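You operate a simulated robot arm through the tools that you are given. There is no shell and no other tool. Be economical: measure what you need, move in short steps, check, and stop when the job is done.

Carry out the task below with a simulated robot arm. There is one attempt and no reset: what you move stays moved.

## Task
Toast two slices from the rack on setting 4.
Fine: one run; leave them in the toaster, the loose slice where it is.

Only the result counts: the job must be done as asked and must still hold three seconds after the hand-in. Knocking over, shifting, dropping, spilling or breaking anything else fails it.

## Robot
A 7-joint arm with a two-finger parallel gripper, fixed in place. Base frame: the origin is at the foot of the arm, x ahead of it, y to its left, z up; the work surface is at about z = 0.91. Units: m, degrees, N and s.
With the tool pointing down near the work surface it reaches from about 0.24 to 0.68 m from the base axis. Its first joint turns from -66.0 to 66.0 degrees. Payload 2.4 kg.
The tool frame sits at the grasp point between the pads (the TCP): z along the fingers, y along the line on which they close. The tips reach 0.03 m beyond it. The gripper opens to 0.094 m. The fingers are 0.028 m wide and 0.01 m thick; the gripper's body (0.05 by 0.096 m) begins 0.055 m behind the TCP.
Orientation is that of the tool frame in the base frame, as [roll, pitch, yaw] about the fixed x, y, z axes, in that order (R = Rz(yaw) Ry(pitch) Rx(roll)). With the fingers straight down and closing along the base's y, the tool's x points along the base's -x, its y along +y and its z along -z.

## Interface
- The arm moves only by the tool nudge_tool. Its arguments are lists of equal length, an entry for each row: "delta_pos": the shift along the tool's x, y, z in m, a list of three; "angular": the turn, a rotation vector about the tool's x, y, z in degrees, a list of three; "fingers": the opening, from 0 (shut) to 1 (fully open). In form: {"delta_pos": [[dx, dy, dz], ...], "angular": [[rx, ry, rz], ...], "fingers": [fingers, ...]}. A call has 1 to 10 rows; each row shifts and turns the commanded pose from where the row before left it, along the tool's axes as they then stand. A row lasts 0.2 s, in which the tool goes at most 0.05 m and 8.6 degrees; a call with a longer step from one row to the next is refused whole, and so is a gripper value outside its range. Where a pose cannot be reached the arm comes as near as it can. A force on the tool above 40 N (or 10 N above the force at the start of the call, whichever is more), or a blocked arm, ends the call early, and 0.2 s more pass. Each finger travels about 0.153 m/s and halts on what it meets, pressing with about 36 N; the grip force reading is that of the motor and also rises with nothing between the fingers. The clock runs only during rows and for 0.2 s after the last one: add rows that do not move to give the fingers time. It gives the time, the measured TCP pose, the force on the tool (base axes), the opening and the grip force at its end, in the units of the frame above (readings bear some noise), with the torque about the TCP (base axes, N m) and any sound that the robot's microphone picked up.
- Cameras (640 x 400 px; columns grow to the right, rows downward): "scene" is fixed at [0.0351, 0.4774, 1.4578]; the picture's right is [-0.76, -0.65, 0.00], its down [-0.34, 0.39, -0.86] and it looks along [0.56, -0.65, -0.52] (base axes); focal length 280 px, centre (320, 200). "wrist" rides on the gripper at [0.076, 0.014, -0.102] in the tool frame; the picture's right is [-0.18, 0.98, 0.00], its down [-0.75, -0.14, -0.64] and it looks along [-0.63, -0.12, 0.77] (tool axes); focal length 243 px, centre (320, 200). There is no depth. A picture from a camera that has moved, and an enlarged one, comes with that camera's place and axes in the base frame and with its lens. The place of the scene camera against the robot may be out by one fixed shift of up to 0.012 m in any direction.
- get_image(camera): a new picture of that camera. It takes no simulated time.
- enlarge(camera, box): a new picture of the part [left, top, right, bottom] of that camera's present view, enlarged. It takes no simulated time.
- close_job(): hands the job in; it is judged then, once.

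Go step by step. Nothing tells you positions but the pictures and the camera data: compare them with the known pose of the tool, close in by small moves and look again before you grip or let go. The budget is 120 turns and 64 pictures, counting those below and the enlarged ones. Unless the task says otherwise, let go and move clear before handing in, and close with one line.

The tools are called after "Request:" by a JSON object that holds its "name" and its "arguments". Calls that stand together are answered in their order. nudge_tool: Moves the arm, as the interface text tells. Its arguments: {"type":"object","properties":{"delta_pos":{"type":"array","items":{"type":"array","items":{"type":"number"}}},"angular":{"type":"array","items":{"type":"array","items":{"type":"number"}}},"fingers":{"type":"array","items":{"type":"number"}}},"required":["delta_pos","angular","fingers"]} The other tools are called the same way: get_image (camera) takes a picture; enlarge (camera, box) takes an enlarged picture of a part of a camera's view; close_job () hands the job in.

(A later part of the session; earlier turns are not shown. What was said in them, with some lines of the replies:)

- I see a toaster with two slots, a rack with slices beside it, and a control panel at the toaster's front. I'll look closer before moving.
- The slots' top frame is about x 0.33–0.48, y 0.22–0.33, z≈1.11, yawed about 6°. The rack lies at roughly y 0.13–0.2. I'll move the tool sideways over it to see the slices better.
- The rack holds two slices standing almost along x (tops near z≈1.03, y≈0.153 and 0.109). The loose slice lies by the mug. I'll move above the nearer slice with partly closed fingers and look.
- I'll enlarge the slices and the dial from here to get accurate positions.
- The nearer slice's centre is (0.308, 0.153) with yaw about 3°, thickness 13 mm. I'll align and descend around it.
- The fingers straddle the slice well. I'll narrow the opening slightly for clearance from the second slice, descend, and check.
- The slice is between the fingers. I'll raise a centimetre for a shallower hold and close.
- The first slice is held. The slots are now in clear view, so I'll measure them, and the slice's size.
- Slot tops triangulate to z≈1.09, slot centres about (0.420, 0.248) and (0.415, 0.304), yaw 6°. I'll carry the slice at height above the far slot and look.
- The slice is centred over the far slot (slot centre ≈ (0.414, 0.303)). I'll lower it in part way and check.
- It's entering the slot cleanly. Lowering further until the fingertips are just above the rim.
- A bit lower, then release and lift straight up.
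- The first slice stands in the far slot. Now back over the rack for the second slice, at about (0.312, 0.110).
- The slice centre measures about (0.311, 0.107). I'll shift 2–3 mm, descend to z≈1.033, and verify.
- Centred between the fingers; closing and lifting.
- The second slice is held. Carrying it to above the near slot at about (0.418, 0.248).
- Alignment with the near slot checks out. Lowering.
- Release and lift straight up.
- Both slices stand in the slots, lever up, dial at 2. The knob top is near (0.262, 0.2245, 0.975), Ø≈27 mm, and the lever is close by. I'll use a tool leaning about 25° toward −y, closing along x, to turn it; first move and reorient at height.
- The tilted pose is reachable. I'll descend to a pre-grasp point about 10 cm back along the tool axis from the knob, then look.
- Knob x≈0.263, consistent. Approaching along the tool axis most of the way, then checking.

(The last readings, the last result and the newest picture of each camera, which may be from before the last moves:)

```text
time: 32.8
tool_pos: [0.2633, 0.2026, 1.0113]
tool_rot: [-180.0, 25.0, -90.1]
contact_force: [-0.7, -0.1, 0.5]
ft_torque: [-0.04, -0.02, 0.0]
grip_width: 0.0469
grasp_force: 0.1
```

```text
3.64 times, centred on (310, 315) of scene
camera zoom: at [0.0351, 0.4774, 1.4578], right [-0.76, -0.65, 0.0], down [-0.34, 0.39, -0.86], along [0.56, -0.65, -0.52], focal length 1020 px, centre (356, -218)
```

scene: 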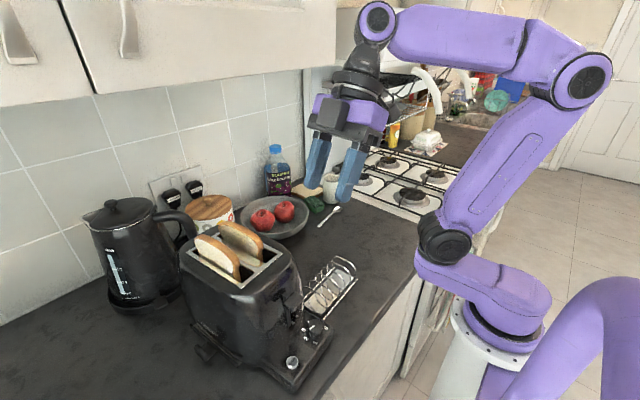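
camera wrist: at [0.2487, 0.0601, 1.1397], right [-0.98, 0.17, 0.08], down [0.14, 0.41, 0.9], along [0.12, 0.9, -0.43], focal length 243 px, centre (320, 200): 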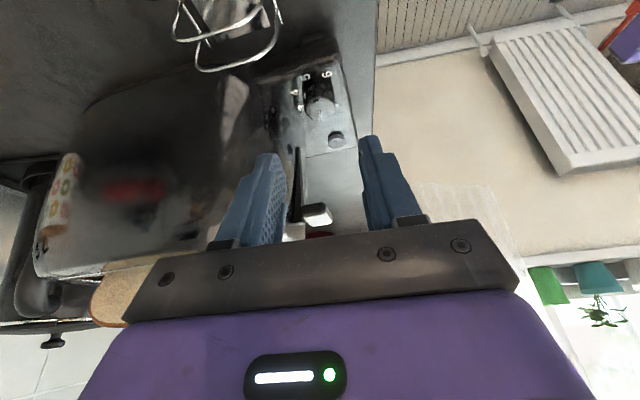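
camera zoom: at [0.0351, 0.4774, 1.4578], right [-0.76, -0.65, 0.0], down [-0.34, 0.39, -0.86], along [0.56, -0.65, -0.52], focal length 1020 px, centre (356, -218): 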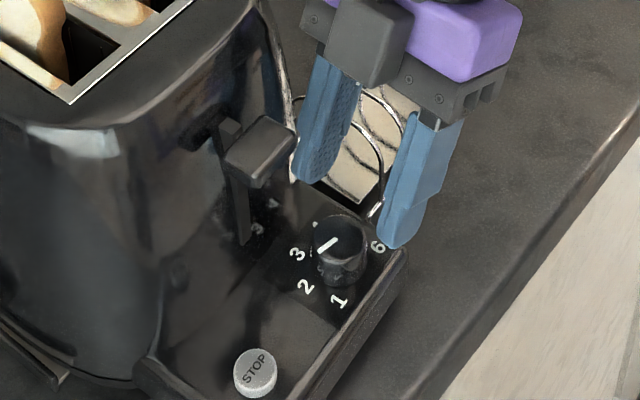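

Aligned with the knob. Final approach of 2.4 cm along the tool axis, then close gently.

Request:
{"name": "nudge_tool", "arguments": {"delta_pos": [[0, 0, 0.01], [0, 0, 0.008], [0, 0, 0.006], [0, 0, 0]], "angular": [[0, 0, 0], [0, 0, 0], [0, 0, 0], [0, 0, 0]], "fingers": [0.5, 0.5, 0.5, 0.5]}}

Request:
{"name": "enlarge", "arguments": {"camera": "wrist", "box": [240, 80, 400, 270]}}

Request:
{"name": "enlarge", "arguments": {"camera": "scene", "box": [250, 260, 370, 370]}}

```text
time: 33.8
tool_pos: [0.2619, 0.2136, 0.9895]
tool_rot: [-179.9, 25.0, -89.9]
contact_force: [0.1, 0.1, 0.0]
ft_torque: [0.0, -0.03, -0.02]
grip_width: 0.047
grasp_force: 0.1
```

```text
2.11 times, centred on (320, 175) of wrist
camera zoom: at [0.2486, 0.1023, 1.0495], right [-0.98, 0.17, 0.08], down [0.14, 0.41, 0.9], along [0.12, 0.9, -0.43], focal length 511 px, centre (320, 253)
```

zoom: 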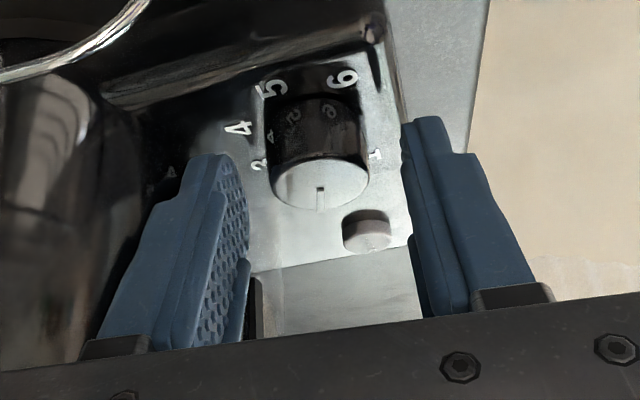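

```text
3.64 times, centred on (310, 315) of scene
camera zoom: at [0.0351, 0.4774, 1.4578], right [-0.76, -0.65, 0.0], down [-0.34, 0.39, -0.86], along [0.56, -0.65, -0.52], focal length 1020 px, centre (356, -218)
```

zoom: 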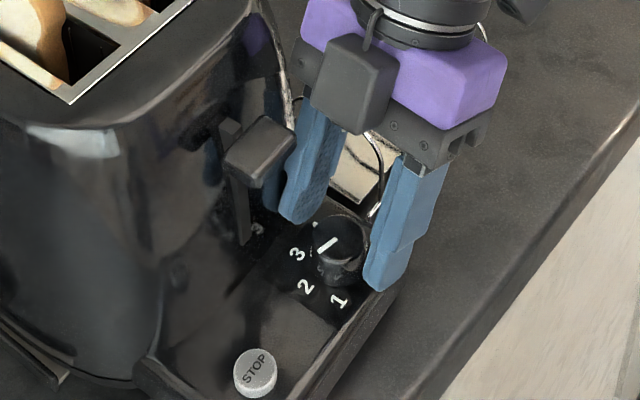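

The fingers flank the knob. Closing on it.

Request:
{"name": "nudge_tool", "arguments": {"delta_pos": [[0, 0, 0], [0, 0, 0], [0, 0, 0]], "angular": [[0, 0, 0], [0, 0, 0], [0, 0, 0]], "fingers": [0.2, 0.2, 0.2]}}

```text
time: 34.6
tool_pos: [0.2618, 0.2145, 0.9896]
tool_rot: [180.0, 25.0, -90.1]
contact_force: [3.1, 0.9, -0.6]
ft_torque: [-0.06, -0.15, -0.02]
grip_width: 0.0289
grasp_force: 36.1
```

Gripped at 29 mm. Turning clockwise about the knob's vertical axis, first 24°.

Request:
{"name": "nudge_tool", "arguments": {"delta_pos": [[0, 0.0013, 0], [0, 0.0013, 0], [0, 0.0013, 0], [0, 0, 0]], "angular": [[3.38, 0, 7.25], [3.38, 0, 7.25], [3.38, 0, 7.25], [0, 0, 0]], "fingers": [0.2, 0.2, 0.2, 0.2]}}

Request:
{"name": "enlarge", "arguments": {"camera": "scene", "box": [260, 270, 360, 360]}}

```text
time: 35.6
tool_pos: [0.2581, 0.2155, 0.9883]
tool_rot: [179.9, 25.0, -114.0]
contact_force: [-1.1, 1.9, 0.1]
ft_torque: [-0.05, -0.02, 0.01]
grip_width: 0.029
grasp_force: 36.0
```

```text
4.44 times, centred on (310, 315) of scene
camera zoom: at [0.0351, 0.4775, 1.4578], right [-0.76, -0.65, 0.0], down [-0.34, 0.39, -0.86], along [0.56, -0.65, -0.52], focal length 1247 px, centre (364, -311)
```

zoom: 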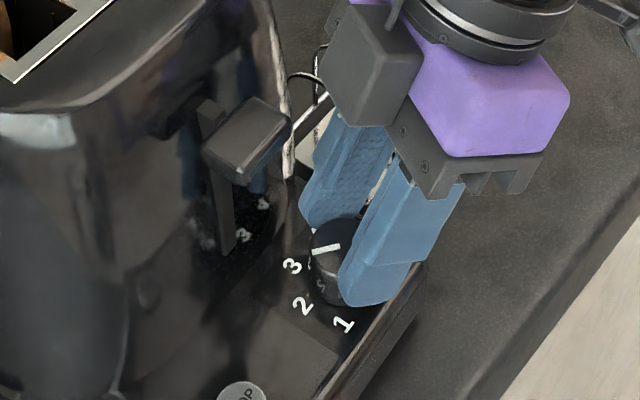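

The pointer is turning with the grip and forces are small. Another 40°.

Request:
{"name": "nudge_tool", "arguments": {"delta_pos": [[0, 0.0013, 0], [0, 0.0013, 0], [0, 0.0013, 0], [0, 0.0013, 0], [0, 0.0013, 0], [0, 0, 0]], "angular": [[3.38, 0, 7.25], [3.38, 0, 7.25], [3.38, 0, 7.25], [3.38, 0, 7.25], [3.38, 0, 7.25], [0, 0, 0]], "fingers": [0.2, 0.2, 0.2, 0.2, 0.2, 0.2]}}

Request:
{"name": "enlarge", "arguments": {"camera": "scene", "box": [260, 250, 370, 360]}}

```text
time: 37.0
tool_pos: [0.2532, 0.2183, 0.9891]
tool_rot: [-180.0, 25.0, -154.0]
contact_force: [-12.9, -1.9, 4.2]
ft_torque: [-0.04, 0.42, 0.02]
grip_width: 0.0289
grasp_force: 36.4
```

```text
3.64 times, centred on (315, 305) of scene
camera zoom: at [0.0347, 0.4773, 1.4578], right [-0.76, -0.65, 0.0], down [-0.34, 0.39, -0.86], along [0.56, -0.65, -0.52], focal length 1020 px, centre (338, -182)
```

zoom: 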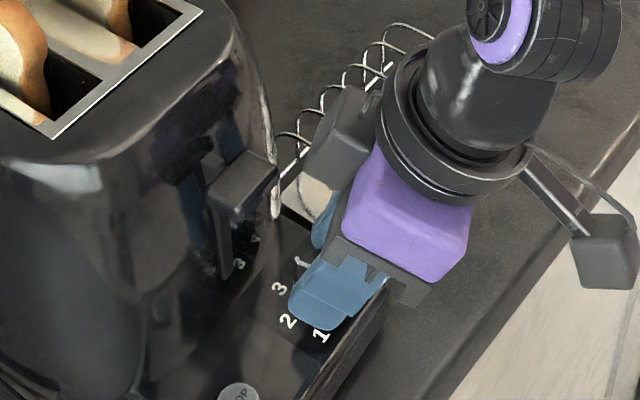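

A 13 N push along −x has built up, so I'll release here, back off along the tool axis and look before regripping.

Request:
{"name": "nudge_tool", "arguments": {"delta_pos": [[0, 0, 0], [0, 0, 0], [0, 0, 0]], "angular": [[0, 0, 0], [0, 0, 0], [0, 0, 0]], "fingers": [0.45, 0.45, 0.45]}}

Request:
{"name": "nudge_tool", "arguments": {"delta_pos": [[0, 0, -0.02], [0, 0, -0.02], [0, 0, -0.02], [0, 0, 0]], "angular": [[0, 0, 0], [0, 0, 0], [0, 0, 0], [0, 0, 0]], "fingers": [0.45, 0.45, 0.45, 0.45]}}

Request:
{"name": "get_image", "arguments": {"camera": "wrist"}}

Request:
{"name": "enlarge", "arguments": {"camera": "scene", "box": [260, 250, 370, 360]}}

```text
time: 37.8
tool_pos: [0.2538, 0.2179, 0.9893]
tool_rot: [-180.0, 25.0, -154.0]
contact_force: [-0.9, -0.3, 0.2]
ft_torque: [-0.02, 0.02, -0.04]
grip_width: 0.042
grasp_force: 0.1
```

```text
time: 38.8
tool_pos: [0.2302, 0.2075, 1.0439]
tool_rot: [180.0, 25.1, -154.0]
contact_force: [0.2, -0.9, 0.5]
ft_torque: [-0.03, -0.03, -0.04]
grip_width: 0.0425
grasp_force: 0.0
```

```text
18 pictures are left
camera wrist: at [0.124, 0.1718, 1.1047], right [-0.28, 0.96, 0.08], down [0.43, 0.05, 0.9], along [0.86, 0.29, -0.43], focal length 243 px, centre (320, 200)
```

wrist: 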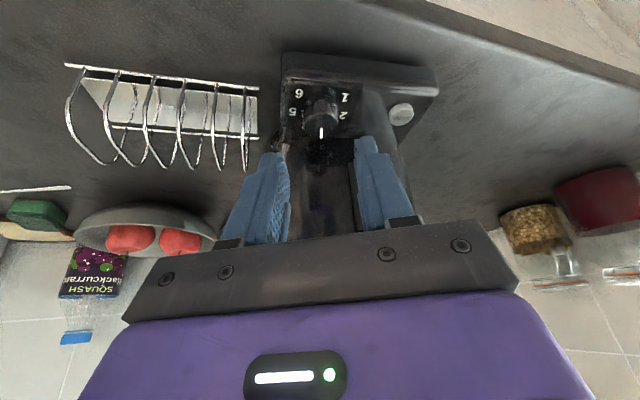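

```text
3.64 times, centred on (315, 305) of scene
camera zoom: at [0.0351, 0.4774, 1.4578], right [-0.76, -0.65, 0.0], down [-0.34, 0.39, -0.86], along [0.56, -0.65, -0.52], focal length 1020 px, centre (338, -182)
```

zoom: 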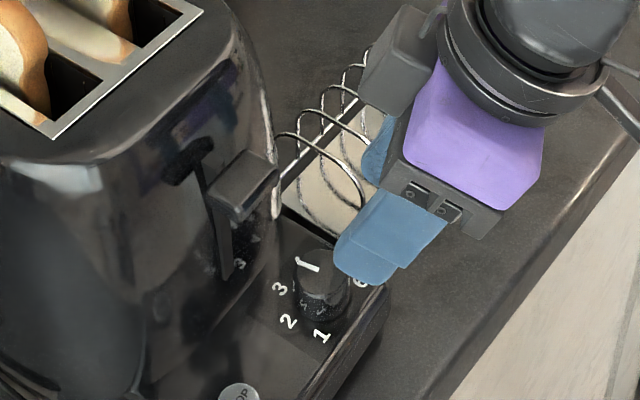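

Request:
{"name": "enlarge", "arguments": {"camera": "wrist", "box": [270, 70, 370, 170]}}

```text
4.00 times, centred on (320, 120) of wrist
camera zoom: at [0.124, 0.1718, 1.1047], right [-0.28, 0.96, 0.08], down [0.43, 0.05, 0.9], along [0.86, 0.29, -0.43], focal length 970 px, centre (320, 520)
```

zoom: 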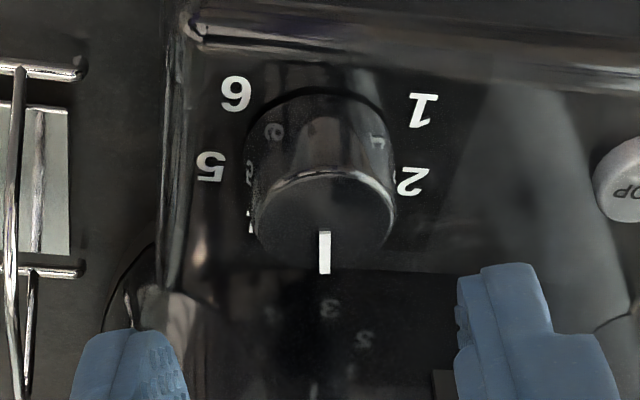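

Pointer is now at about 73° versus 9° at setting 2; setting 4 is near 109°, so about 36° remain. I'll swing the open gripper back 40° about the knob axis while clear.

Request:
{"name": "nudge_tool", "arguments": {"delta_pos": [[0, -0.0038, 0], [0, -0.0048, 0], [0, -0.0048, 0], [0, -0.0048, 0], [0, -0.0048, 0], [0, 0, 0]], "angular": [[-3.38, 0, -7.25], [-3.38, 0, -7.25], [-3.38, 0, -7.25], [-3.38, 0, -7.25], [-3.38, 0, -7.25], [0, 0, 0]], "fingers": [0.5, 0.5, 0.5, 0.5, 0.5, 0.5]}}

Request:
{"name": "enlarge", "arguments": {"camera": "wrist", "box": [240, 50, 400, 240]}}

```text
time: 40.2
tool_pos: [0.2554, 0.2006, 1.05]
tool_rot: [-177.8, 29.3, -121.8]
contact_force: [-0.4, -0.4, 1.2]
ft_torque: [0.01, 0.01, -0.03]
grip_width: 0.0472
grasp_force: 0.2
out of reach, approached as far as the arm can: row 5
```

```text
2.11 times, centred on (320, 145) of wrist
camera zoom: at [0.1786, 0.1124, 1.1013], right [-0.74, 0.67, 0.06], down [0.28, 0.23, 0.93], along [0.61, 0.71, -0.36], focal length 511 px, centre (320, 316)
```

zoom: 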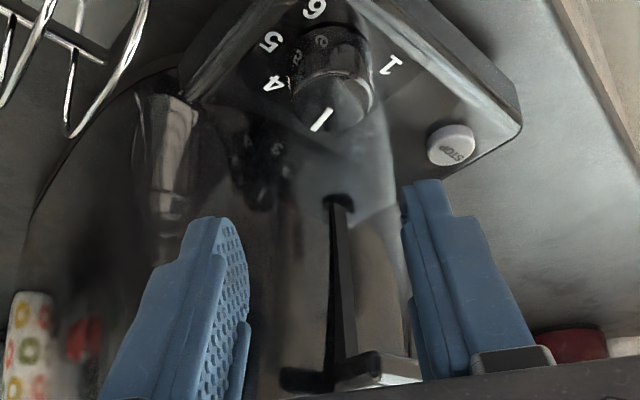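

That intermediate pose was slightly out of reach at this height. I'll advance along the tool axis in a small step and see whether the pose settles back.

Request:
{"name": "nudge_tool", "arguments": {"delta_pos": [[0, 0, 0.01], [0, 0, 0.01], [0, 0, 0]], "angular": [[0, 0, 0], [0, 0, 0], [0, 0, 0]], "fingers": [0.5, 0.5, 0.5]}}

```text
time: 41.0
tool_pos: [0.2678, 0.215, 1.0587]
tool_rot: [-176.8, 35.3, -120.4]
contact_force: [-1.8, -2.9, 0.8]
ft_torque: [-0.03, 0.01, -0.11]
grip_width: 0.0469
grasp_force: 0.1
out of reach, approached as far as the arm can: row 1, 2
```

It's drifting the wrong way, so I'll undo those steps right away.

Request:
{"name": "nudge_tool", "arguments": {"delta_pos": [[0, 0, -0.01], [0, 0, -0.01], [0, 0.0048, 0], [0, 0.0048, 0], [0, 0.0048, 0], [0, 0, 0]], "angular": [[0, 0, 0], [0, 0, 0], [3.38, 0, 7.25], [3.38, 0, 7.25], [3.38, 0, 7.25], [0, 0, 0]], "fingers": [0.5, 0.5, 0.5, 0.5, 0.5, 0.5]}}

```text
time: 41.3
tool_pos: [0.2693, 0.2148, 1.0574]
tool_rot: [-176.7, 35.8, -119.7]
contact_force: [-16.4, -15.3, 17.3]
ft_torque: [-0.1, -0.52, -0.54]
grip_width: 0.0434
grasp_force: 0.1
out of reach, approached as far as the arm can: row 1
stopped in row 1: the force on the tool passed its limit at 54 N (the readings are from after the stop); the commanded pose is now the measured one
```

Contact stopped the move, and the commanded pose is now the measured one. Looking before anything else.

Request:
{"name": "enlarge", "arguments": {"camera": "scene", "box": [180, 210, 380, 390]}}

Request:
{"name": "get_image", "arguments": {"camera": "wrist"}}

```text
2.22 times, centred on (280, 300) of scene
camera zoom: at [0.0344, 0.4768, 1.458], right [-0.76, -0.65, 0.0], down [-0.34, 0.39, -0.86], along [0.56, -0.65, -0.52], focal length 623 px, centre (409, -22)
```

zoom: 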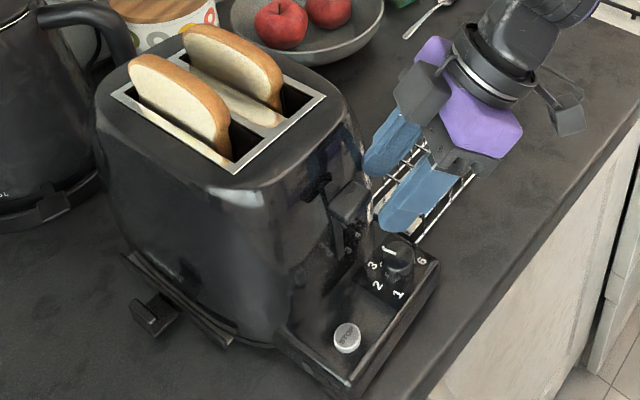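

```text
13 pictures are left
camera wrist: at [0.1923, 0.1198, 1.0949], right [-0.76, 0.65, 0.06], down [0.21, 0.15, 0.97], along [0.62, 0.75, -0.25], focal length 243 px, centre (320, 200)
```

wrist: 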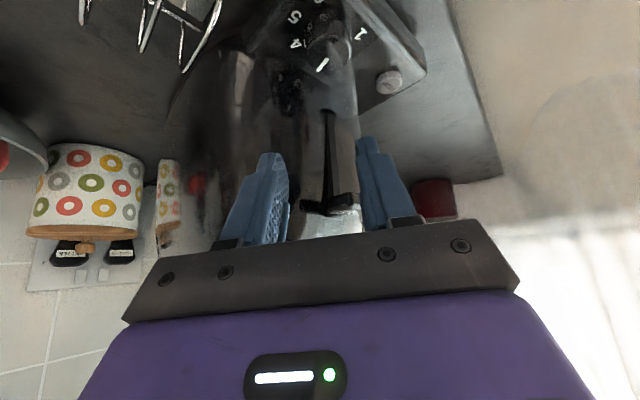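

The toaster hasn't shifted (panel and slot-frame pixels match), and a finger just rests against its front corner. I'll retreat horizontally away from it, a small step.

Request:
{"name": "nudge_tool", "arguments": {"delta_pos": [[0.008, 0, -0.006], [0, 0, 0]], "angular": [[0, 0, 0], [0, 0, 0]], "fingers": [0.46, 0.46]}}

```text
time: 41.9
tool_pos: [0.2648, 0.206, 1.0577]
tool_rot: [-176.5, 35.7, -119.8]
contact_force: [0.0, 0.4, 0.3]
ft_torque: [-0.01, 0.01, -0.01]
grip_width: 0.0434
grasp_force: 0.0
```

Free of contact. Continue away, then up and straighten the tool.

Request:
{"name": "nudge_tool", "arguments": {"delta_pos": [[0.0162, 0, -0.0117], [-0.0176, 0, -0.0243], [-0.0176, 0, -0.0243], [-0.0176, 0, -0.0243], [0, 0, 0]], "angular": [[0, 0, 0], [0, 0, 0], [0, 0, 0], [0, 0, 0], [0, 0, 0]], "fingers": [0.46, 0.46, 0.46, 0.46, 0.46]}}

```text
time: 43.1
tool_pos: [0.2509, 0.1932, 1.1474]
tool_rot: [-176.6, 35.8, -119.9]
contact_force: [0.3, 0.8, 1.0]
ft_torque: [-0.03, 0.01, 0.0]
grip_width: 0.0432
grasp_force: 0.1
```

Now I'll restore the lean to 25° and swing to the yaw that worked for the first approach.

Request:
{"name": "nudge_tool", "arguments": {"delta_pos": [[0, 0, 0], [0, 0, 0], [0, 0, 0], [0, 0, 0], [0, 0, 0], [0, 0, 0], [0, 0, 0]], "angular": [[-3.4, 0, 0], [0, 5.4, 0], [0, 5.4, 0], [-3.52, 0, -7.55], [-3.52, 0, -7.55], [-3.52, 0, -7.55], [0, 0, 0]], "fingers": [0.5, 0.5, 0.5, 0.5, 0.5, 0.5, 0.5]}}

```text
time: 44.7
tool_pos: [0.2273, 0.2222, 1.0984]
tool_rot: [-169.3, 24.7, -99.8]
contact_force: [0.5, -0.2, -0.7]
ft_torque: [0.03, 0.0, -0.01]
grip_width: 0.047
grasp_force: 0.2
out of reach, approached as far as the arm can: row 1, 2, 3, 4, 5, 6
```

The arm can't reach that combination near the base from this configuration. I'll rise and move forward to regain freedom.

Request:
{"name": "nudge_tool", "arguments": {"delta_pos": [[-0.0169, 0, -0.0363], [-0.0169, 0, -0.0363], [-0.0169, -0.012, -0.0363], [0, -0.02, 0], [0, 0, 0]], "angular": [[0, 0, 0], [0, 0, 0], [0, 0, 0], [0, 0, 0], [0, 0, 0]], "fingers": [0.5, 0.5, 0.5, 0.5, 0.5]}}

```text
time: 45.9
tool_pos: [0.2213, 0.2242, 1.1962]
tool_rot: [-166.1, 24.8, -98.8]
contact_force: [0.0, -0.2, -0.2]
ft_torque: [-0.03, -0.01, -0.02]
grip_width: 0.0471
grasp_force: 0.1
out of reach, approached as far as the arm can: row 1, 2, 3, 4
```

Still limited. I'll straighten the tool to vertical at this height to unwind.

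Request:
{"name": "nudge_tool", "arguments": {"delta_pos": [[0, 0, 0], [0, 0, 0], [0, 0, 0], [0, 0, 0]], "angular": [[0, 8.3, 0], [0, 8.3, 0], [0, 8.4, 0], [0, 0, 0]], "fingers": [0.5, 0.5, 0.5, 0.5]}}

```text
time: 46.9
tool_pos: [0.2095, 0.2263, 1.1801]
tool_rot: [-164.6, 2.5, -104.0]
contact_force: [-0.1, -0.3, -0.1]
ft_torque: [-0.01, -0.02, 0.0]
grip_width: 0.047
grasp_force: 0.1
out of reach, approached as far as the arm can: row 1, 2, 3
```

Unwinding the wrist back to the usual yaw.

Request:
{"name": "nudge_tool", "arguments": {"delta_pos": [[0, 0, 0], [0, 0, 0], [0, 0, 0], [0, 0, 0], [0, 0, 0], [0, 0, 0], [0, 0, 0], [0, 0, 0], [0, 0, 0], [0, 0, 0]], "angular": [[0, 0, 8.4], [0, 0, 8.4], [0, 0, 8.4], [0, 0, 8.4], [0, 0, 8.4], [0, 0, 8.4], [0, 0, 8.4], [0, 0, 8.4], [0, 0, 8.4], [0, 0, 8.4]], "fingers": [0.5, 0.5, 0.5, 0.5, 0.5, 0.5, 0.5, 0.5, 0.5, 0.5]}}

```text
time: 49.1
tool_pos: [0.2181, 0.2279, 1.1277]
tool_rot: [-179.3, 14.7, 171.3]
contact_force: [0.8, 0.1, -0.2]
ft_torque: [0.01, -0.04, 0.0]
grip_width: 0.0467
grasp_force: 0.0
out of reach, approached as far as the arm can: row 1, 2, 3, 4, 5, 6, 7, 8, 9, 10
```

The commanded pose follows the reached one, leaving a residual lean toward the base. I'll straighten it while moving forward and up.

Request:
{"name": "nudge_tool", "arguments": {"delta_pos": [[-0.015, 0, -0.02], [-0.015, 0, -0.03], [0, 0, -0.04], [0, 0, -0.03], [0, 0, 0]], "angular": [[0, 7.3, 0], [0, 7.3, 0], [0, 0, 0], [0, 0, 0], [0, 0, 0]], "fingers": [0.5, 0.5, 0.5, 0.5, 0.5]}}

```text
time: 50.3
tool_pos: [0.2135, 0.2285, 1.2031]
tool_rot: [180.0, 15.9, 171.5]
contact_force: [0.0, 0.3, -0.8]
ft_torque: [0.0, 0.03, -0.02]
grip_width: 0.0472
grasp_force: 0.1
out of reach, approached as far as the arm can: row 1, 2
```

Request:
{"name": "get_image", "arguments": {"camera": "scene"}}

Request:
{"name": "nudge_tool", "arguments": {"delta_pos": [[-0.02, 0, 0], [-0.02, 0, 0], [-0.02, 0, 0], [0, 0, 0]], "angular": [[0, 0, 0], [0, 0, 0], [0, 0, 0], [0, 0, 0]], "fingers": [0.5, 0.5, 0.5, 0.5]}}

```text
12 pictures are left
```

scene: 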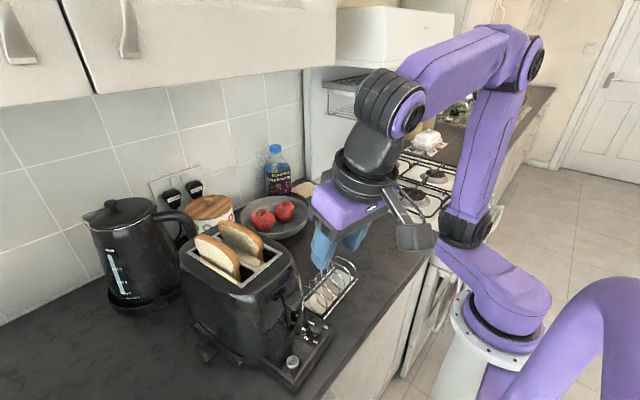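

```text
time: 51.3
tool_pos: [0.2687, 0.2215, 1.2186]
tool_rot: [-179.8, 16.0, 171.5]
contact_force: [0.3, 0.6, 0.4]
ft_torque: [-0.01, -0.02, -0.01]
grip_width: 0.0471
grasp_force: 0.0
```

Moving forward worked. Straighten now.

Request:
{"name": "nudge_tool", "arguments": {"delta_pos": [[0, 0, 0], [0, 0, 0], [0, 0, -0.02], [0, 0, -0.02], [0, 0, 0]], "angular": [[0, 8, 0], [0, 8, 0], [0, 0, 0], [0, 0, 8.4], [0, 0, 0]], "fingers": [0.5, 0.5, 0.5, 0.5, 0.5]}}

```text
time: 52.5
tool_pos: [0.2598, 0.2225, 1.2591]
tool_rot: [177.8, 16.1, 162.7]
contact_force: [-0.7, 0.1, 0.6]
ft_torque: [0.01, 0.01, 0.02]
grip_width: 0.047
grasp_force: 0.0
out of reach, approached as far as the arm can: row 1, 2
```

Straightening is still blocked by a joint limit here; I'll go further forward at this height and retry in small increments.

Request:
{"name": "nudge_tool", "arguments": {"delta_pos": [[-0.03, 0, -0.01], [-0.03, 0, -0.01], [-0.03, 0, -0.01], [0, 0, 0], [0, 0, 0], [0, 0, 0], [0, 0, 0], [0, 0, 0]], "angular": [[0, 0, 0], [0, 0, 0], [0, 0, 0], [0, 4, 0], [0, 4, 0], [0, 4, 0], [0, 4, 0], [0, 0, 0]], "fingers": [0.5, 0.5, 0.5, 0.5, 0.5, 0.5, 0.5, 0.5]}}

```text
time: 54.3
tool_pos: [0.326, 0.1987, 1.3116]
tool_rot: [178.1, 16.5, 162.6]
contact_force: [-0.2, 0.1, -1.0]
ft_torque: [0.02, -0.02, 0.01]
grip_width: 0.0468
grasp_force: 0.2
out of reach, approached as far as the arm can: row 3, 4, 5, 6, 7
```

The limit may be the first joint (swung far left). I'll move toward y≈0 at height, then straighten.

Request:
{"name": "nudge_tool", "arguments": {"delta_pos": [[-0.01, -0.04, 0.006], [-0.01, -0.04, 0.006], [-0.01, -0.04, 0.006], [-0.01, -0.04, 0.006], [0, 0, 0], [0, 0, 0], [0, 0, 0], [0, 0, 0], [0, 0, 0]], "angular": [[0, 0, 0], [0, 0, 0], [0, 0, 0], [0, 0, 0], [0, 4, 0], [0, 4, 0], [0, 4, 0], [0, 4, 0], [0, 0, 0]], "fingers": [0.5, 0.5, 0.5, 0.5, 0.5, 0.5, 0.5, 0.5, 0.5]}}

```text
time: 56.3
tool_pos: [0.271, 0.089, 1.2751]
tool_rot: [178.2, 16.9, 162.7]
contact_force: [-0.4, 0.2, -0.4]
ft_torque: [0.0, -0.01, -0.02]
grip_width: 0.0471
grasp_force: 0.1
out of reach, approached as far as the arm can: row 2, 3, 4, 5, 6, 7, 8
```

Still limited. I'll try undoing the yaw toward the −154° that was reachable earlier, then straighten.

Request:
{"name": "nudge_tool", "arguments": {"delta_pos": [[0, 0, 0], [0, 0, 0], [0, 0, 0], [0, 0, 0], [0, 0, 0], [0, 0, 0], [0, 0, 0]], "angular": [[0, 0, -8.4], [0, 0, -8.4], [0, 0, -8.4], [0, 4, 0], [0, 4, 0], [0, 4, 0], [0, 0, 0]], "fingers": [0.5, 0.5, 0.5, 0.5, 0.5, 0.5, 0.5]}}

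```text
time: 57.9
tool_pos: [0.2724, 0.0893, 1.2745]
tool_rot: [-174.1, 16.1, -171.0]
contact_force: [-0.5, 0.1, -0.6]
ft_torque: [0.02, 0.02, -0.02]
grip_width: 0.0469
grasp_force: 0.1
out of reach, approached as far as the arm can: row 4, 5, 6
```

Request:
{"name": "nudge_tool", "arguments": {"delta_pos": [[0.0083, 0, 0.0288], [0.0083, 0, 0.0288], [0.0083, 0, 0.0288], [0, 0, 0], [0, 0, 0], [0, 0, 0]], "angular": [[0, 0, 0], [0, 0, 0], [0, 0, 0], [0, 4, 0], [0, 4, 0], [0, 0, 0]], "fingers": [0.5, 0.5, 0.5, 0.5, 0.5, 0.5]}}

Request:
{"name": "get_image", "arguments": {"camera": "scene"}}

```text
time: 59.3
tool_pos: [0.2744, 0.0807, 1.185]
tool_rot: [-174.3, 16.0, -171.0]
contact_force: [0.1, -0.9, -0.4]
ft_torque: [0.0, 0.0, -0.01]
grip_width: 0.0468
grasp_force: 0.1
out of reach, approached as far as the arm can: row 4, 5
```

```text
11 pictures are left
```

scene: 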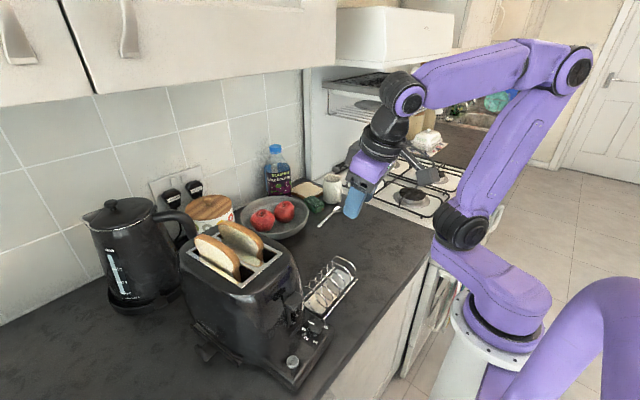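

I'll move outward at this height, fixing the roll error on the way, and retry straightening further out.

Request:
{"name": "nudge_tool", "arguments": {"delta_pos": [[-0.0288, 0, 0.0083], [-0.0288, 0, 0.0083], [-0.0288, 0, 0.0083], [0, 0, 0], [0, 0, 0], [0, 0, 0]], "angular": [[0, 0, 0], [0, 0, 0], [0, 0, 0], [-5, 0, 0], [0, 4, 0], [0, 0, 0]], "fingers": [0.5, 0.5, 0.5, 0.5, 0.5, 0.5]}}

```text
time: 60.7
tool_pos: [0.3516, 0.1003, 1.1799]
tool_rot: [-173.9, 16.4, -171.0]
contact_force: [-0.1, 0.7, 0.2]
ft_torque: [0.0, 0.0, 0.01]
grip_width: 0.0469
grasp_force: 0.0
out of reach, approached as far as the arm can: row 3, 4, 5
```

Request:
{"name": "nudge_tool", "arguments": {"delta_pos": [[0, 0, 0], [0, 0, 0], [0, 0, 0], [0, 0, 0], [0, 0, 0], [0, 0, 0]], "angular": [[0, -6, 0], [0, -6, 0], [-3, 0, 0], [-3, 0, 0], [0, 0, 0], [0, 0, 0]], "fingers": [0.5, 0.5, 0.5, 0.5, 0.5, 0.5]}}

```text
time: 62.1
tool_pos: [0.3509, 0.1007, 1.1793]
tool_rot: [-179.4, 28.3, -169.6]
contact_force: [0.6, -0.4, 0.1]
ft_torque: [0.01, -0.06, -0.02]
grip_width: 0.0471
grasp_force: 0.0
```

That freed it. Straightening again gently.

Request:
{"name": "nudge_tool", "arguments": {"delta_pos": [[0, 0, 0], [0, 0, 0], [0, 0, 0], [0, 0, 0], [0, 0, 0], [0, 0, 0], [0, 0, 0]], "angular": [[0, 4, 0], [0, 4, 0], [0, 4, 0], [0, 4, 0], [0, 4, 0], [0, 4, 0], [0, 0, 0]], "fingers": [0.5, 0.5, 0.5, 0.5, 0.5, 0.5, 0.5]}}

```text
time: 63.7
tool_pos: [0.334, 0.1191, 1.1683]
tool_rot: [-179.3, 20.5, -169.7]
contact_force: [0.7, -0.1, 0.2]
ft_torque: [0.02, -0.04, 0.0]
grip_width: 0.0469
grasp_force: 0.1
out of reach, approached as far as the arm can: row 2, 3, 4, 5, 6
```

Straightening remains limited, but I don't need it: a 25–28° lean pointing back toward the base is natural at the knob. I'll set lean 28° with azimuth ~220° and move toward the knob pre-grasp.

Request:
{"name": "nudge_tool", "arguments": {"delta_pos": [[0, 0, 0], [0, 0, 0], [0, 0, 0], [0, 0, 0], [0, 0, 0], [0, 0, 0]], "angular": [[0, -7.5, 0], [-3.52, 0, -6.62], [-3.52, 0, -6.62], [-3.52, 0, -6.62], [-3.52, 0, -6.62], [0, 0, 0]], "fingers": [0.5, 0.5, 0.5, 0.5, 0.5, 0.5]}}

```text
time: 65.1
tool_pos: [0.2858, 0.1675, 1.1407]
tool_rot: [-179.3, 27.8, -139.6]
contact_force: [0.3, -0.3, -0.3]
ft_torque: [-0.03, -0.01, -0.03]
grip_width: 0.0469
grasp_force: 0.0
out of reach, approached as far as the arm can: row 4, 5
```

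Request:
{"name": "nudge_tool", "arguments": {"delta_pos": [[0.0126, 0.0194, 0.0088], [0.0126, 0.0194, 0.0088], [0.0126, 0.0194, 0.0088], [0, 0, 0]], "angular": [[0, 0, 0], [0, 0, 0], [0, 0, 0], [0, 0, 0]], "fingers": [0.5, 0.5, 0.5, 0.5]}}

```text
time: 66.1
tool_pos: [0.2315, 0.1981, 1.0985]
tool_rot: [-179.4, 27.6, -139.6]
contact_force: [-0.4, 0.9, 1.0]
ft_torque: [-0.06, 0.0, -0.01]
grip_width: 0.0469
grasp_force: 0.0
```

Reached as commanded. Lower to the pre-grasp and look at the knob.

Request:
{"name": "nudge_tool", "arguments": {"delta_pos": [[0.0131, 0, 0.0247], [0.0131, 0, 0.0247], [0, 0, 0]], "angular": [[0, 0, 0], [0, 0, 0], [0, 0, 0]], "fingers": [0.5, 0.5, 0.5]}}

Request:
{"name": "enlarge", "arguments": {"camera": "wrist", "box": [240, 50, 400, 210]}}

```text
time: 66.9
tool_pos: [0.23, 0.1966, 1.0418]
tool_rot: [-179.4, 27.6, -139.6]
contact_force: [0.0, -0.3, 0.6]
ft_torque: [0.02, 0.01, -0.01]
grip_width: 0.0469
grasp_force: 0.0
```

```text
2.50 times, centred on (320, 130) of wrist
camera zoom: at [0.1344, 0.1348, 1.0972], right [-0.51, 0.86, 0.08], down [0.37, 0.14, 0.92], along [0.78, 0.5, -0.39], focal length 606 px, centre (320, 375)
```

zoom: 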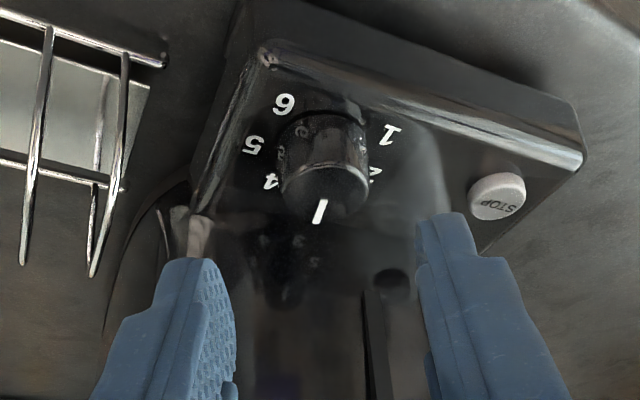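

The knob is centred between the fingers and its pointer is unchanged. Advancing along the tool axis.

Request:
{"name": "nudge_tool", "arguments": {"delta_pos": [[-0.0027, 0, 0.0254], [0, 0, 0.02], [0, 0, 0.008], [0, 0, 0.006], [0, 0, 0]], "angular": [[0, 0, 0], [0, 0, 0], [0, 0, 0], [0, 0, 0], [0, 0, 0]], "fingers": [0.5, 0.5, 0.5, 0.5, 0.5]}}

```text
time: 68.1
tool_pos: [0.2538, 0.2166, 0.9902]
tool_rot: [-179.4, 27.5, -139.6]
contact_force: [-0.4, 0.1, 0.5]
ft_torque: [0.0, 0.0, -0.03]
grip_width: 0.0468
grasp_force: 0.1
```

On target. Grip and turn in steps: first 24°.

Request:
{"name": "nudge_tool", "arguments": {"delta_pos": [[0, 0, 0], [0, 0, 0], [0, 0, 0], [0, 0.0015, 0], [0, 0.0015, 0], [0, 0.0015, 0], [0, 0, 0]], "angular": [[0, 0, 0], [0, 0, 0], [0, 0, 0], [3.7, 0, 7.1], [3.7, 0, 7.1], [3.7, 0, 7.1], [0, 0, 0]], "fingers": [0.2, 0.2, 0.2, 0.2, 0.2, 0.2, 0.2]}}

```text
time: 69.7
tool_pos: [0.2515, 0.2195, 0.9906]
tool_rot: [-179.5, 27.8, -163.8]
contact_force: [-4.8, 4.6, -0.3]
ft_torque: [0.09, 0.34, 0.07]
grip_width: 0.0288
grasp_force: 35.9
```

Turned 24° with low forces. Another 12°.

Request:
{"name": "nudge_tool", "arguments": {"delta_pos": [[0, 0.0011, 0], [0, 0.0011, 0], [0, 0, 0]], "angular": [[2.8, 0, 5.35], [2.8, 0, 5.35], [0, 0, 0]], "fingers": [0.2, 0.2, 0.2]}}

Request:
{"name": "nudge_tool", "arguments": {"delta_pos": [[0, 0, 0], [0, 0, 0], [0, 0, 0], [0, 0, -0.02], [0, 0, -0.02], [0, 0, -0.02], [0, 0, 0]], "angular": [[0, 0, 0], [0, 0, 0], [0, 0, 0], [0, 0, 0], [0, 0, 0], [0, 0, 0], [0, 0, 0]], "fingers": [0.45, 0.45, 0.45, 0.45, 0.45, 0.45, 0.45]}}

Request:
{"name": "enlarge", "arguments": {"camera": "wrist", "box": [240, 50, 400, 210]}}

```text
time: 70.5
tool_pos: [0.253, 0.2216, 0.9901]
tool_rot: [-179.5, 28.0, -175.8]
contact_force: [-0.9, 5.0, -0.2]
ft_torque: [0.15, 0.35, 0.08]
grip_width: 0.029
grasp_force: 36.4
```

```text
time: 72.1
tool_pos: [0.2244, 0.2206, 1.0438]
tool_rot: [-179.5, 27.9, -175.8]
contact_force: [-0.5, -0.6, -0.7]
ft_torque: [0.0, 0.01, -0.02]
grip_width: 0.0423
grasp_force: 0.1
```

```text
2.50 times, centred on (320, 130) of wrist
camera zoom: at [0.1087, 0.2278, 1.0983], right [0.09, 0.99, 0.08], down [0.37, -0.11, 0.92], along [0.92, -0.06, -0.38], focal length 606 px, centre (320, 375)
```

zoom: 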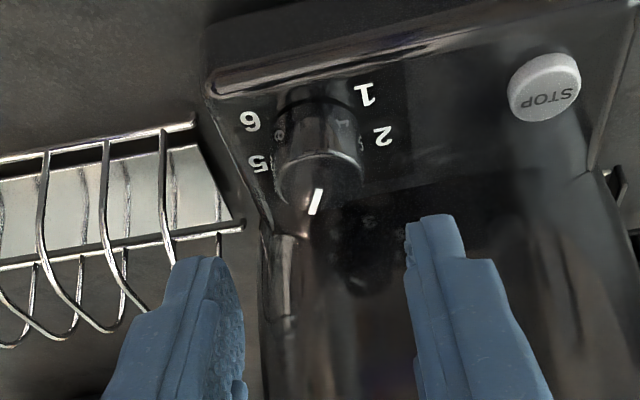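

The pointer now reads about 108°, matching the 4 mark. I'll verify from the scene camera.

Request:
{"name": "enlarge", "arguments": {"camera": "scene", "box": [280, 295, 340, 350]}}

```text
7.27 times, centred on (310, 322) of scene
camera zoom: at [0.0351, 0.4774, 1.4578], right [-0.76, -0.65, 0.0], down [-0.34, 0.39, -0.86], along [0.56, -0.65, -0.52], focal length 2040 px, centre (393, -691)
```

zoom: 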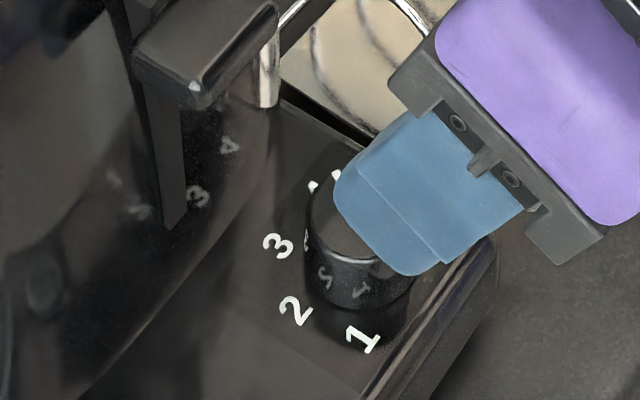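

The view is blocked, but the wrist measurement agrees with 4. Next: close the fingers, rise clear, and look at dial and lever.

Request:
{"name": "nudge_tool", "arguments": {"delta_pos": [[-0.0156, 0, -0.0295], [-0.0156, 0, -0.0295], [-0.0156, 0, -0.0295], [0, 0, 0]], "angular": [[0, 0, 0], [0, 0, 0], [0, 0, 0], [0, 0, 0]], "fingers": [0.2, 0.0, 0.0, 0.0]}}

Request:
{"name": "enlarge", "arguments": {"camera": "scene", "box": [260, 270, 350, 350]}}

```text
time: 73.1
tool_pos: [0.2247, 0.2198, 1.1443]
tool_rot: [-179.5, 28.0, -175.8]
contact_force: [-0.1, -0.2, 0.7]
ft_torque: [0.02, 0.02, -0.02]
grip_width: 0.0
grasp_force: 33.5
```

```text
5.00 times, centred on (305, 310) of scene
camera zoom: at [0.0351, 0.4774, 1.4578], right [-0.76, -0.65, 0.0], down [-0.34, 0.39, -0.86], along [0.56, -0.65, -0.52], focal length 1402 px, centre (395, -350)
```

zoom: 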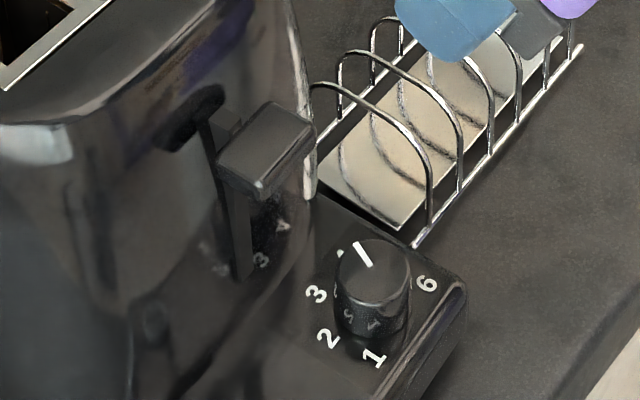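

The dial pointer sits at 4. The lever's top centre is about (0.276, 0.261, 1.067). I'll place the closed fingertips above it.

Request:
{"name": "nudge_tool", "arguments": {"delta_pos": [[-0.018, 0.0189, 0.0176], [-0.018, 0.0189, 0.0176], [0, 0, 0]], "angular": [[0, 0, 0], [0, 0, 0], [0, 0, 0]], "fingers": [0, 0, 0]}}

Request:
{"name": "enlarge", "arguments": {"camera": "scene", "box": [240, 240, 340, 340]}}

```text
time: 73.9
tool_pos: [0.2699, 0.2614, 1.128]
tool_rot: [-179.5, 28.0, -175.8]
contact_force: [0.4, 0.8, -0.2]
ft_torque: [-0.01, -0.04, -0.02]
grip_width: 0.0
grasp_force: 33.4
```

```text
4.00 times, centred on (290, 290) of scene
camera zoom: at [0.0352, 0.4774, 1.4578], right [-0.76, -0.65, 0.0], down [-0.34, 0.39, -0.86], along [0.56, -0.65, -0.52], focal length 1122 px, centre (440, -160)
```

zoom: 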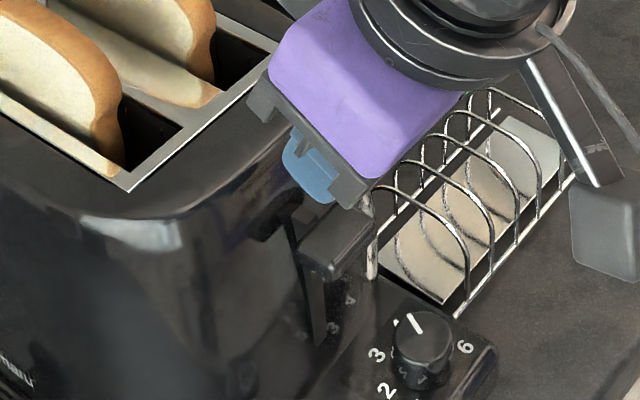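

The tips are over the lever. Pressing straight down slowly.

Request:
{"name": "nudge_tool", "arguments": {"delta_pos": [[0.0047, 0, 0.0088], [0.0047, 0, 0.0088], [0.0047, 0, 0.0088], [0.0047, 0, 0.0088], [0.0047, 0, 0.0088], [0, 0, 0]], "angular": [[0, 0, 0], [0, 0, 0], [0, 0, 0], [0, 0, 0], [0, 0, 0], [0, 0, 0]], "fingers": [0, 0, 0, 0, 0, 0]}}

```text
time: 75.3
tool_pos: [0.2688, 0.2603, 1.0794]
tool_rot: [-179.5, 28.0, -175.8]
contact_force: [-0.1, 0.5, 0.8]
ft_torque: [-0.03, -0.01, 0.03]
grip_width: 0.0002
grasp_force: 33.0
```

Request:
{"name": "enlarge", "arguments": {"camera": "scene", "box": [240, 240, 340, 340]}}

```text
4.00 times, centred on (290, 290) of scene
camera zoom: at [0.0351, 0.4774, 1.4578], right [-0.76, -0.65, 0.0], down [-0.34, 0.39, -0.86], along [0.56, -0.65, -0.52], focal length 1122 px, centre (440, -160)
```

zoom: 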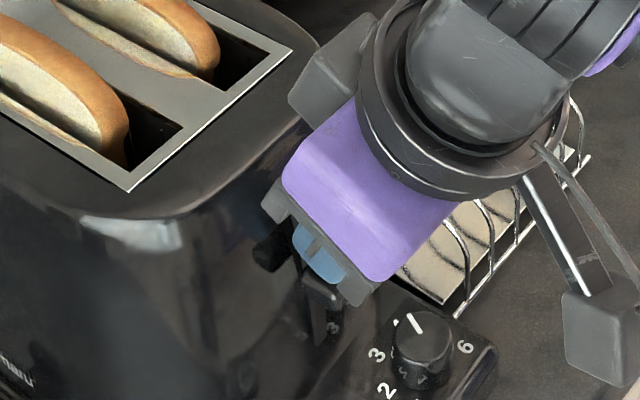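

The lever and slices are going down. Continuing until it latches.

Request:
{"name": "nudge_tool", "arguments": {"delta_pos": [[0.0047, 0, 0.0088], [0.0047, 0, 0.0088], [0.0047, 0, 0.0088], [0.0023, 0, 0.0044], [0, 0, 0]], "angular": [[0, 0, 0], [0, 0, 0], [0, 0, 0], [0, 0, 0], [0, 0, 0]], "fingers": [0, 0, 0, 0, 0]}}

```text
time: 76.5
tool_pos: [0.2691, 0.2615, 1.0444]
tool_rot: [-179.4, 27.8, -175.7]
contact_force: [-0.2, 0.0, 0.0]
ft_torque: [0.01, 0.03, -0.01]
grip_width: 0.0
grasp_force: 32.9
```

Request:
{"name": "nudge_tool", "arguments": {"delta_pos": [[0.0023, 0, 0.0044], [0.0023, 0, 0.0044], [0.0023, 0, 0.0044], [0.0023, 0, 0.0044], [0, 0, 0]], "angular": [[0, 0, 0], [0, 0, 0], [0, 0, 0], [0, 0, 0], [0, 0, 0]], "fingers": [0, 0, 0, 0, 0]}}

Request:
{"name": "enlarge", "arguments": {"camera": "scene", "box": [190, 210, 340, 350]}}

```text
time: 77.6
tool_pos: [0.2704, 0.2616, 1.0293]
tool_rot: [-179.9, 28.3, -175.9]
contact_force: [-3.0, -2.3, 18.5]
ft_torque: [-0.13, 0.07, -0.05]
grip_width: 0.0
grasp_force: 33.3
stopped in row 5: the force on the tool passed its limit at 50 N (the readings are from after the stop); the commanded pose is now the measured one
```

```text
2.86 times, centred on (265, 280) of scene
camera zoom: at [0.0349, 0.4772, 1.4579], right [-0.76, -0.65, 0.0], down [-0.34, 0.39, -0.86], along [0.56, -0.65, -0.52], focal length 801 px, centre (477, -29)
```

zoom: 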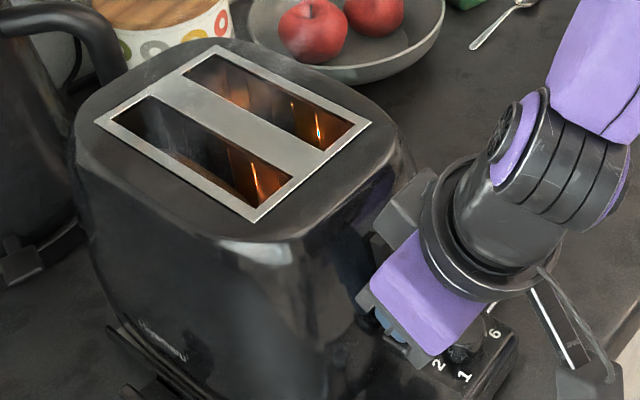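

The elements glow: toasting has started. I'll rise off the lever and back away toward the arm, then wait.

Request:
{"name": "nudge_tool", "arguments": {"delta_pos": [[-0.0047, 0, -0.0088], [-0.014, 0, -0.0265], [-0.014, 0, -0.0265], [-0.014, 0, -0.0265], [-0.014, 0, -0.0265], [0.0088, -0.02, -0.0047], [0.0088, -0.02, -0.0047], [0.0, -0.02, 0], [0, 0, 0]], "angular": [[0, 0, 0], [0, 0, 0], [0, 0, 0], [0, 0, 0], [0, 0, 0], [0, 0, 0], [0, 0, 0], [0, 0, 0], [0, 0, 0]], "fingers": [0, 0, 0, 0, 0, 0, 0, 0, 0]}}

Request:
{"name": "enlarge", "arguments": {"camera": "scene", "box": [190, 210, 350, 370]}}

```text
time: 79.6
tool_pos: [0.2525, 0.2016, 1.1576]
tool_rot: [-179.6, 28.2, -175.9]
contact_force: [-1.1, -0.1, -0.3]
ft_torque: [0.01, 0.01, 0.02]
grip_width: 0.0
grasp_force: 32.9
```

```text
2.50 times, centred on (270, 290) of scene
camera zoom: at [0.0351, 0.4774, 1.4578], right [-0.76, -0.65, 0.0], down [-0.34, 0.39, -0.86], along [0.56, -0.65, -0.52], focal length 701 px, centre (445, -25)
```

zoom: 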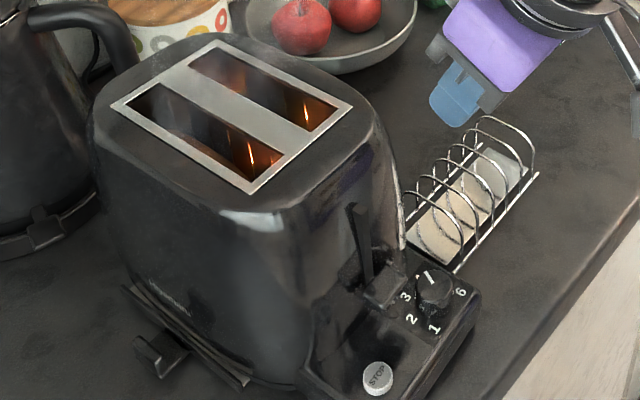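

The lever is latched, the heaters are on and the dial is at 4. I'll wait for the run to finish, listening for the pop.

Request:
{"name": "nudge_tool", "arguments": {"delta_pos": [[0, 0, 0], [0, 0, 0], [0, 0, 0], [0, 0, 0], [0, 0, 0], [0, 0, 0], [0, 0, 0], [0, 0, 0], [0, 0, 0], [0, 0, 0]], "angular": [[0, 0, 0], [0, 0, 0], [0, 0, 0], [0, 0, 0], [0, 0, 0], [0, 0, 0], [0, 0, 0], [0, 0, 0], [0, 0, 0], [0, 0, 0]], "fingers": [0, 0, 0, 0, 0, 0, 0, 0, 0, 0]}}

Request:
{"name": "nudge_tool", "arguments": {"delta_pos": [[0, 0, 0], [0, 0, 0], [0, 0, 0], [0, 0, 0], [0, 0, 0], [0, 0, 0], [0, 0, 0], [0, 0, 0], [0, 0, 0], [0, 0, 0]], "angular": [[0, 0, 0], [0, 0, 0], [0, 0, 0], [0, 0, 0], [0, 0, 0], [0, 0, 0], [0, 0, 0], [0, 0, 0], [0, 0, 0], [0, 0, 0]], "fingers": [0, 0, 0, 0, 0, 0, 0, 0, 0, 0]}}

Request:
{"name": "nudge_tool", "arguments": {"delta_pos": [[0, 0, 0], [0, 0, 0], [0, 0, 0], [0, 0, 0], [0, 0, 0], [0, 0, 0], [0, 0, 0], [0, 0, 0], [0, 0, 0], [0, 0, 0]], "angular": [[0, 0, 0], [0, 0, 0], [0, 0, 0], [0, 0, 0], [0, 0, 0], [0, 0, 0], [0, 0, 0], [0, 0, 0], [0, 0, 0], [0, 0, 0]], "fingers": [0, 0, 0, 0, 0, 0, 0, 0, 0, 0]}}

Request:
{"name": "nudge_tool", "arguments": {"delta_pos": [[0, 0, 0], [0, 0, 0], [0, 0, 0], [0, 0, 0], [0, 0, 0], [0, 0, 0], [0, 0, 0], [0, 0, 0], [0, 0, 0], [0, 0, 0]], "angular": [[0, 0, 0], [0, 0, 0], [0, 0, 0], [0, 0, 0], [0, 0, 0], [0, 0, 0], [0, 0, 0], [0, 0, 0], [0, 0, 0], [0, 0, 0]], "fingers": [0, 0, 0, 0, 0, 0, 0, 0, 0, 0]}}

Request:
{"name": "nudge_tool", "arguments": {"delta_pos": [[0, 0, 0], [0, 0, 0], [0, 0, 0], [0, 0, 0], [0, 0, 0], [0, 0, 0], [0, 0, 0], [0, 0, 0], [0, 0, 0], [0, 0, 0]], "angular": [[0, 0, 0], [0, 0, 0], [0, 0, 0], [0, 0, 0], [0, 0, 0], [0, 0, 0], [0, 0, 0], [0, 0, 0], [0, 0, 0], [0, 0, 0]], "fingers": [0, 0, 0, 0, 0, 0, 0, 0, 0, 0]}}

```text
time: 81.8
tool_pos: [0.253, 0.2015, 1.1572]
tool_rot: [-179.6, 28.2, -175.9]
contact_force: [-0.8, -0.5, -0.4]
ft_torque: [0.01, 0.02, 0.01]
grip_width: 0.0
grasp_force: 33.2
```

```text
time: 84.0
tool_pos: [0.2543, 0.2013, 1.1582]
tool_rot: [-179.7, 28.1, -176.0]
contact_force: [0.0, 0.4, 0.3]
ft_torque: [0.01, 0.01, -0.01]
grip_width: 0.0001
grasp_force: 33.2
```

```text
time: 86.2
tool_pos: [0.2533, 0.202, 1.1579]
tool_rot: [-179.7, 28.2, -175.9]
contact_force: [0.6, -0.5, 0.8]
ft_torque: [0.03, 0.0, 0.0]
grip_width: 0.0
grasp_force: 33.5
```

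```text
time: 88.4
tool_pos: [0.2529, 0.2014, 1.1572]
tool_rot: [-179.7, 28.2, -175.9]
contact_force: [-0.4, 1.3, 0.2]
ft_torque: [-0.01, 0.01, 0.02]
grip_width: 0.0
grasp_force: 33.1
heard: pop
```

```text
time: 90.6
tool_pos: [0.2533, 0.2014, 1.1586]
tool_rot: [-179.8, 28.1, -176.0]
contact_force: [-0.3, -0.8, -0.2]
ft_torque: [0.01, -0.01, 0.0]
grip_width: 0.0001
grasp_force: 32.8
```

The toaster popped. A final look at the result.

Request:
{"name": "get_image", "arguments": {"camera": "scene"}}

Request:
{"name": "enlarge", "arguments": {"camera": "scene", "box": [170, 210, 350, 370]}}

```text
2 pictures are left
```

scene: 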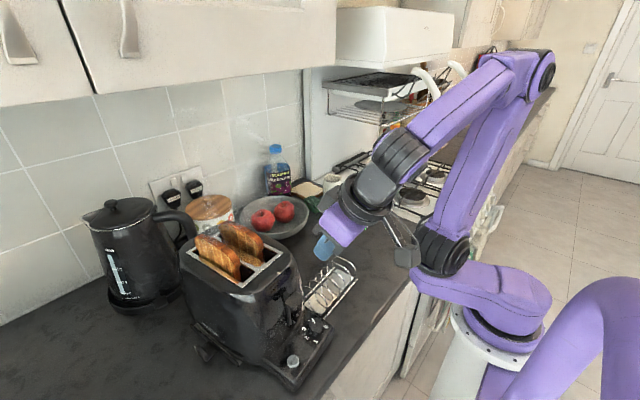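

```text
2.50 times, centred on (260, 290) of scene
camera zoom: at [0.0351, 0.4774, 1.4578], right [-0.76, -0.65, 0.0], down [-0.34, 0.39, -0.86], along [0.56, -0.65, -0.52], focal length 701 px, centre (470, -25)
```

zoom: 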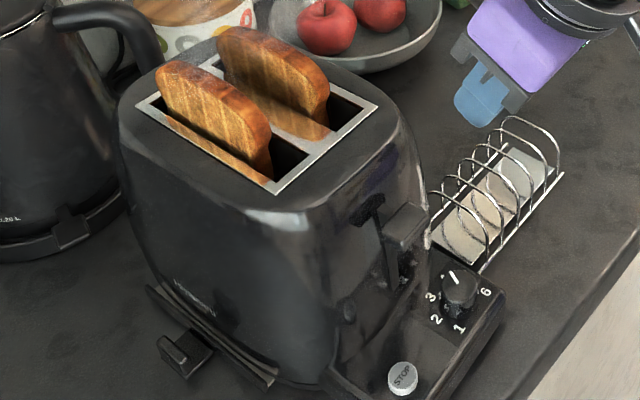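

Both slices are toasted and popped up in the toaster. The dial is at 4, the gripper is clear, and everything else is in place, so I'm handing in.

Request:
{"name": "close_job", "arguments": {}}

```text
The job is handed in.
```

I toasted the two rack slices in one run with the dial at 4, and left them popped up in the toaster; the loose slice stayed where it was. While I was setting the dial, a finger pressed against the toaster hard enough to stop the arm (54 N), but the pictures before and after show the toaster didn't move.
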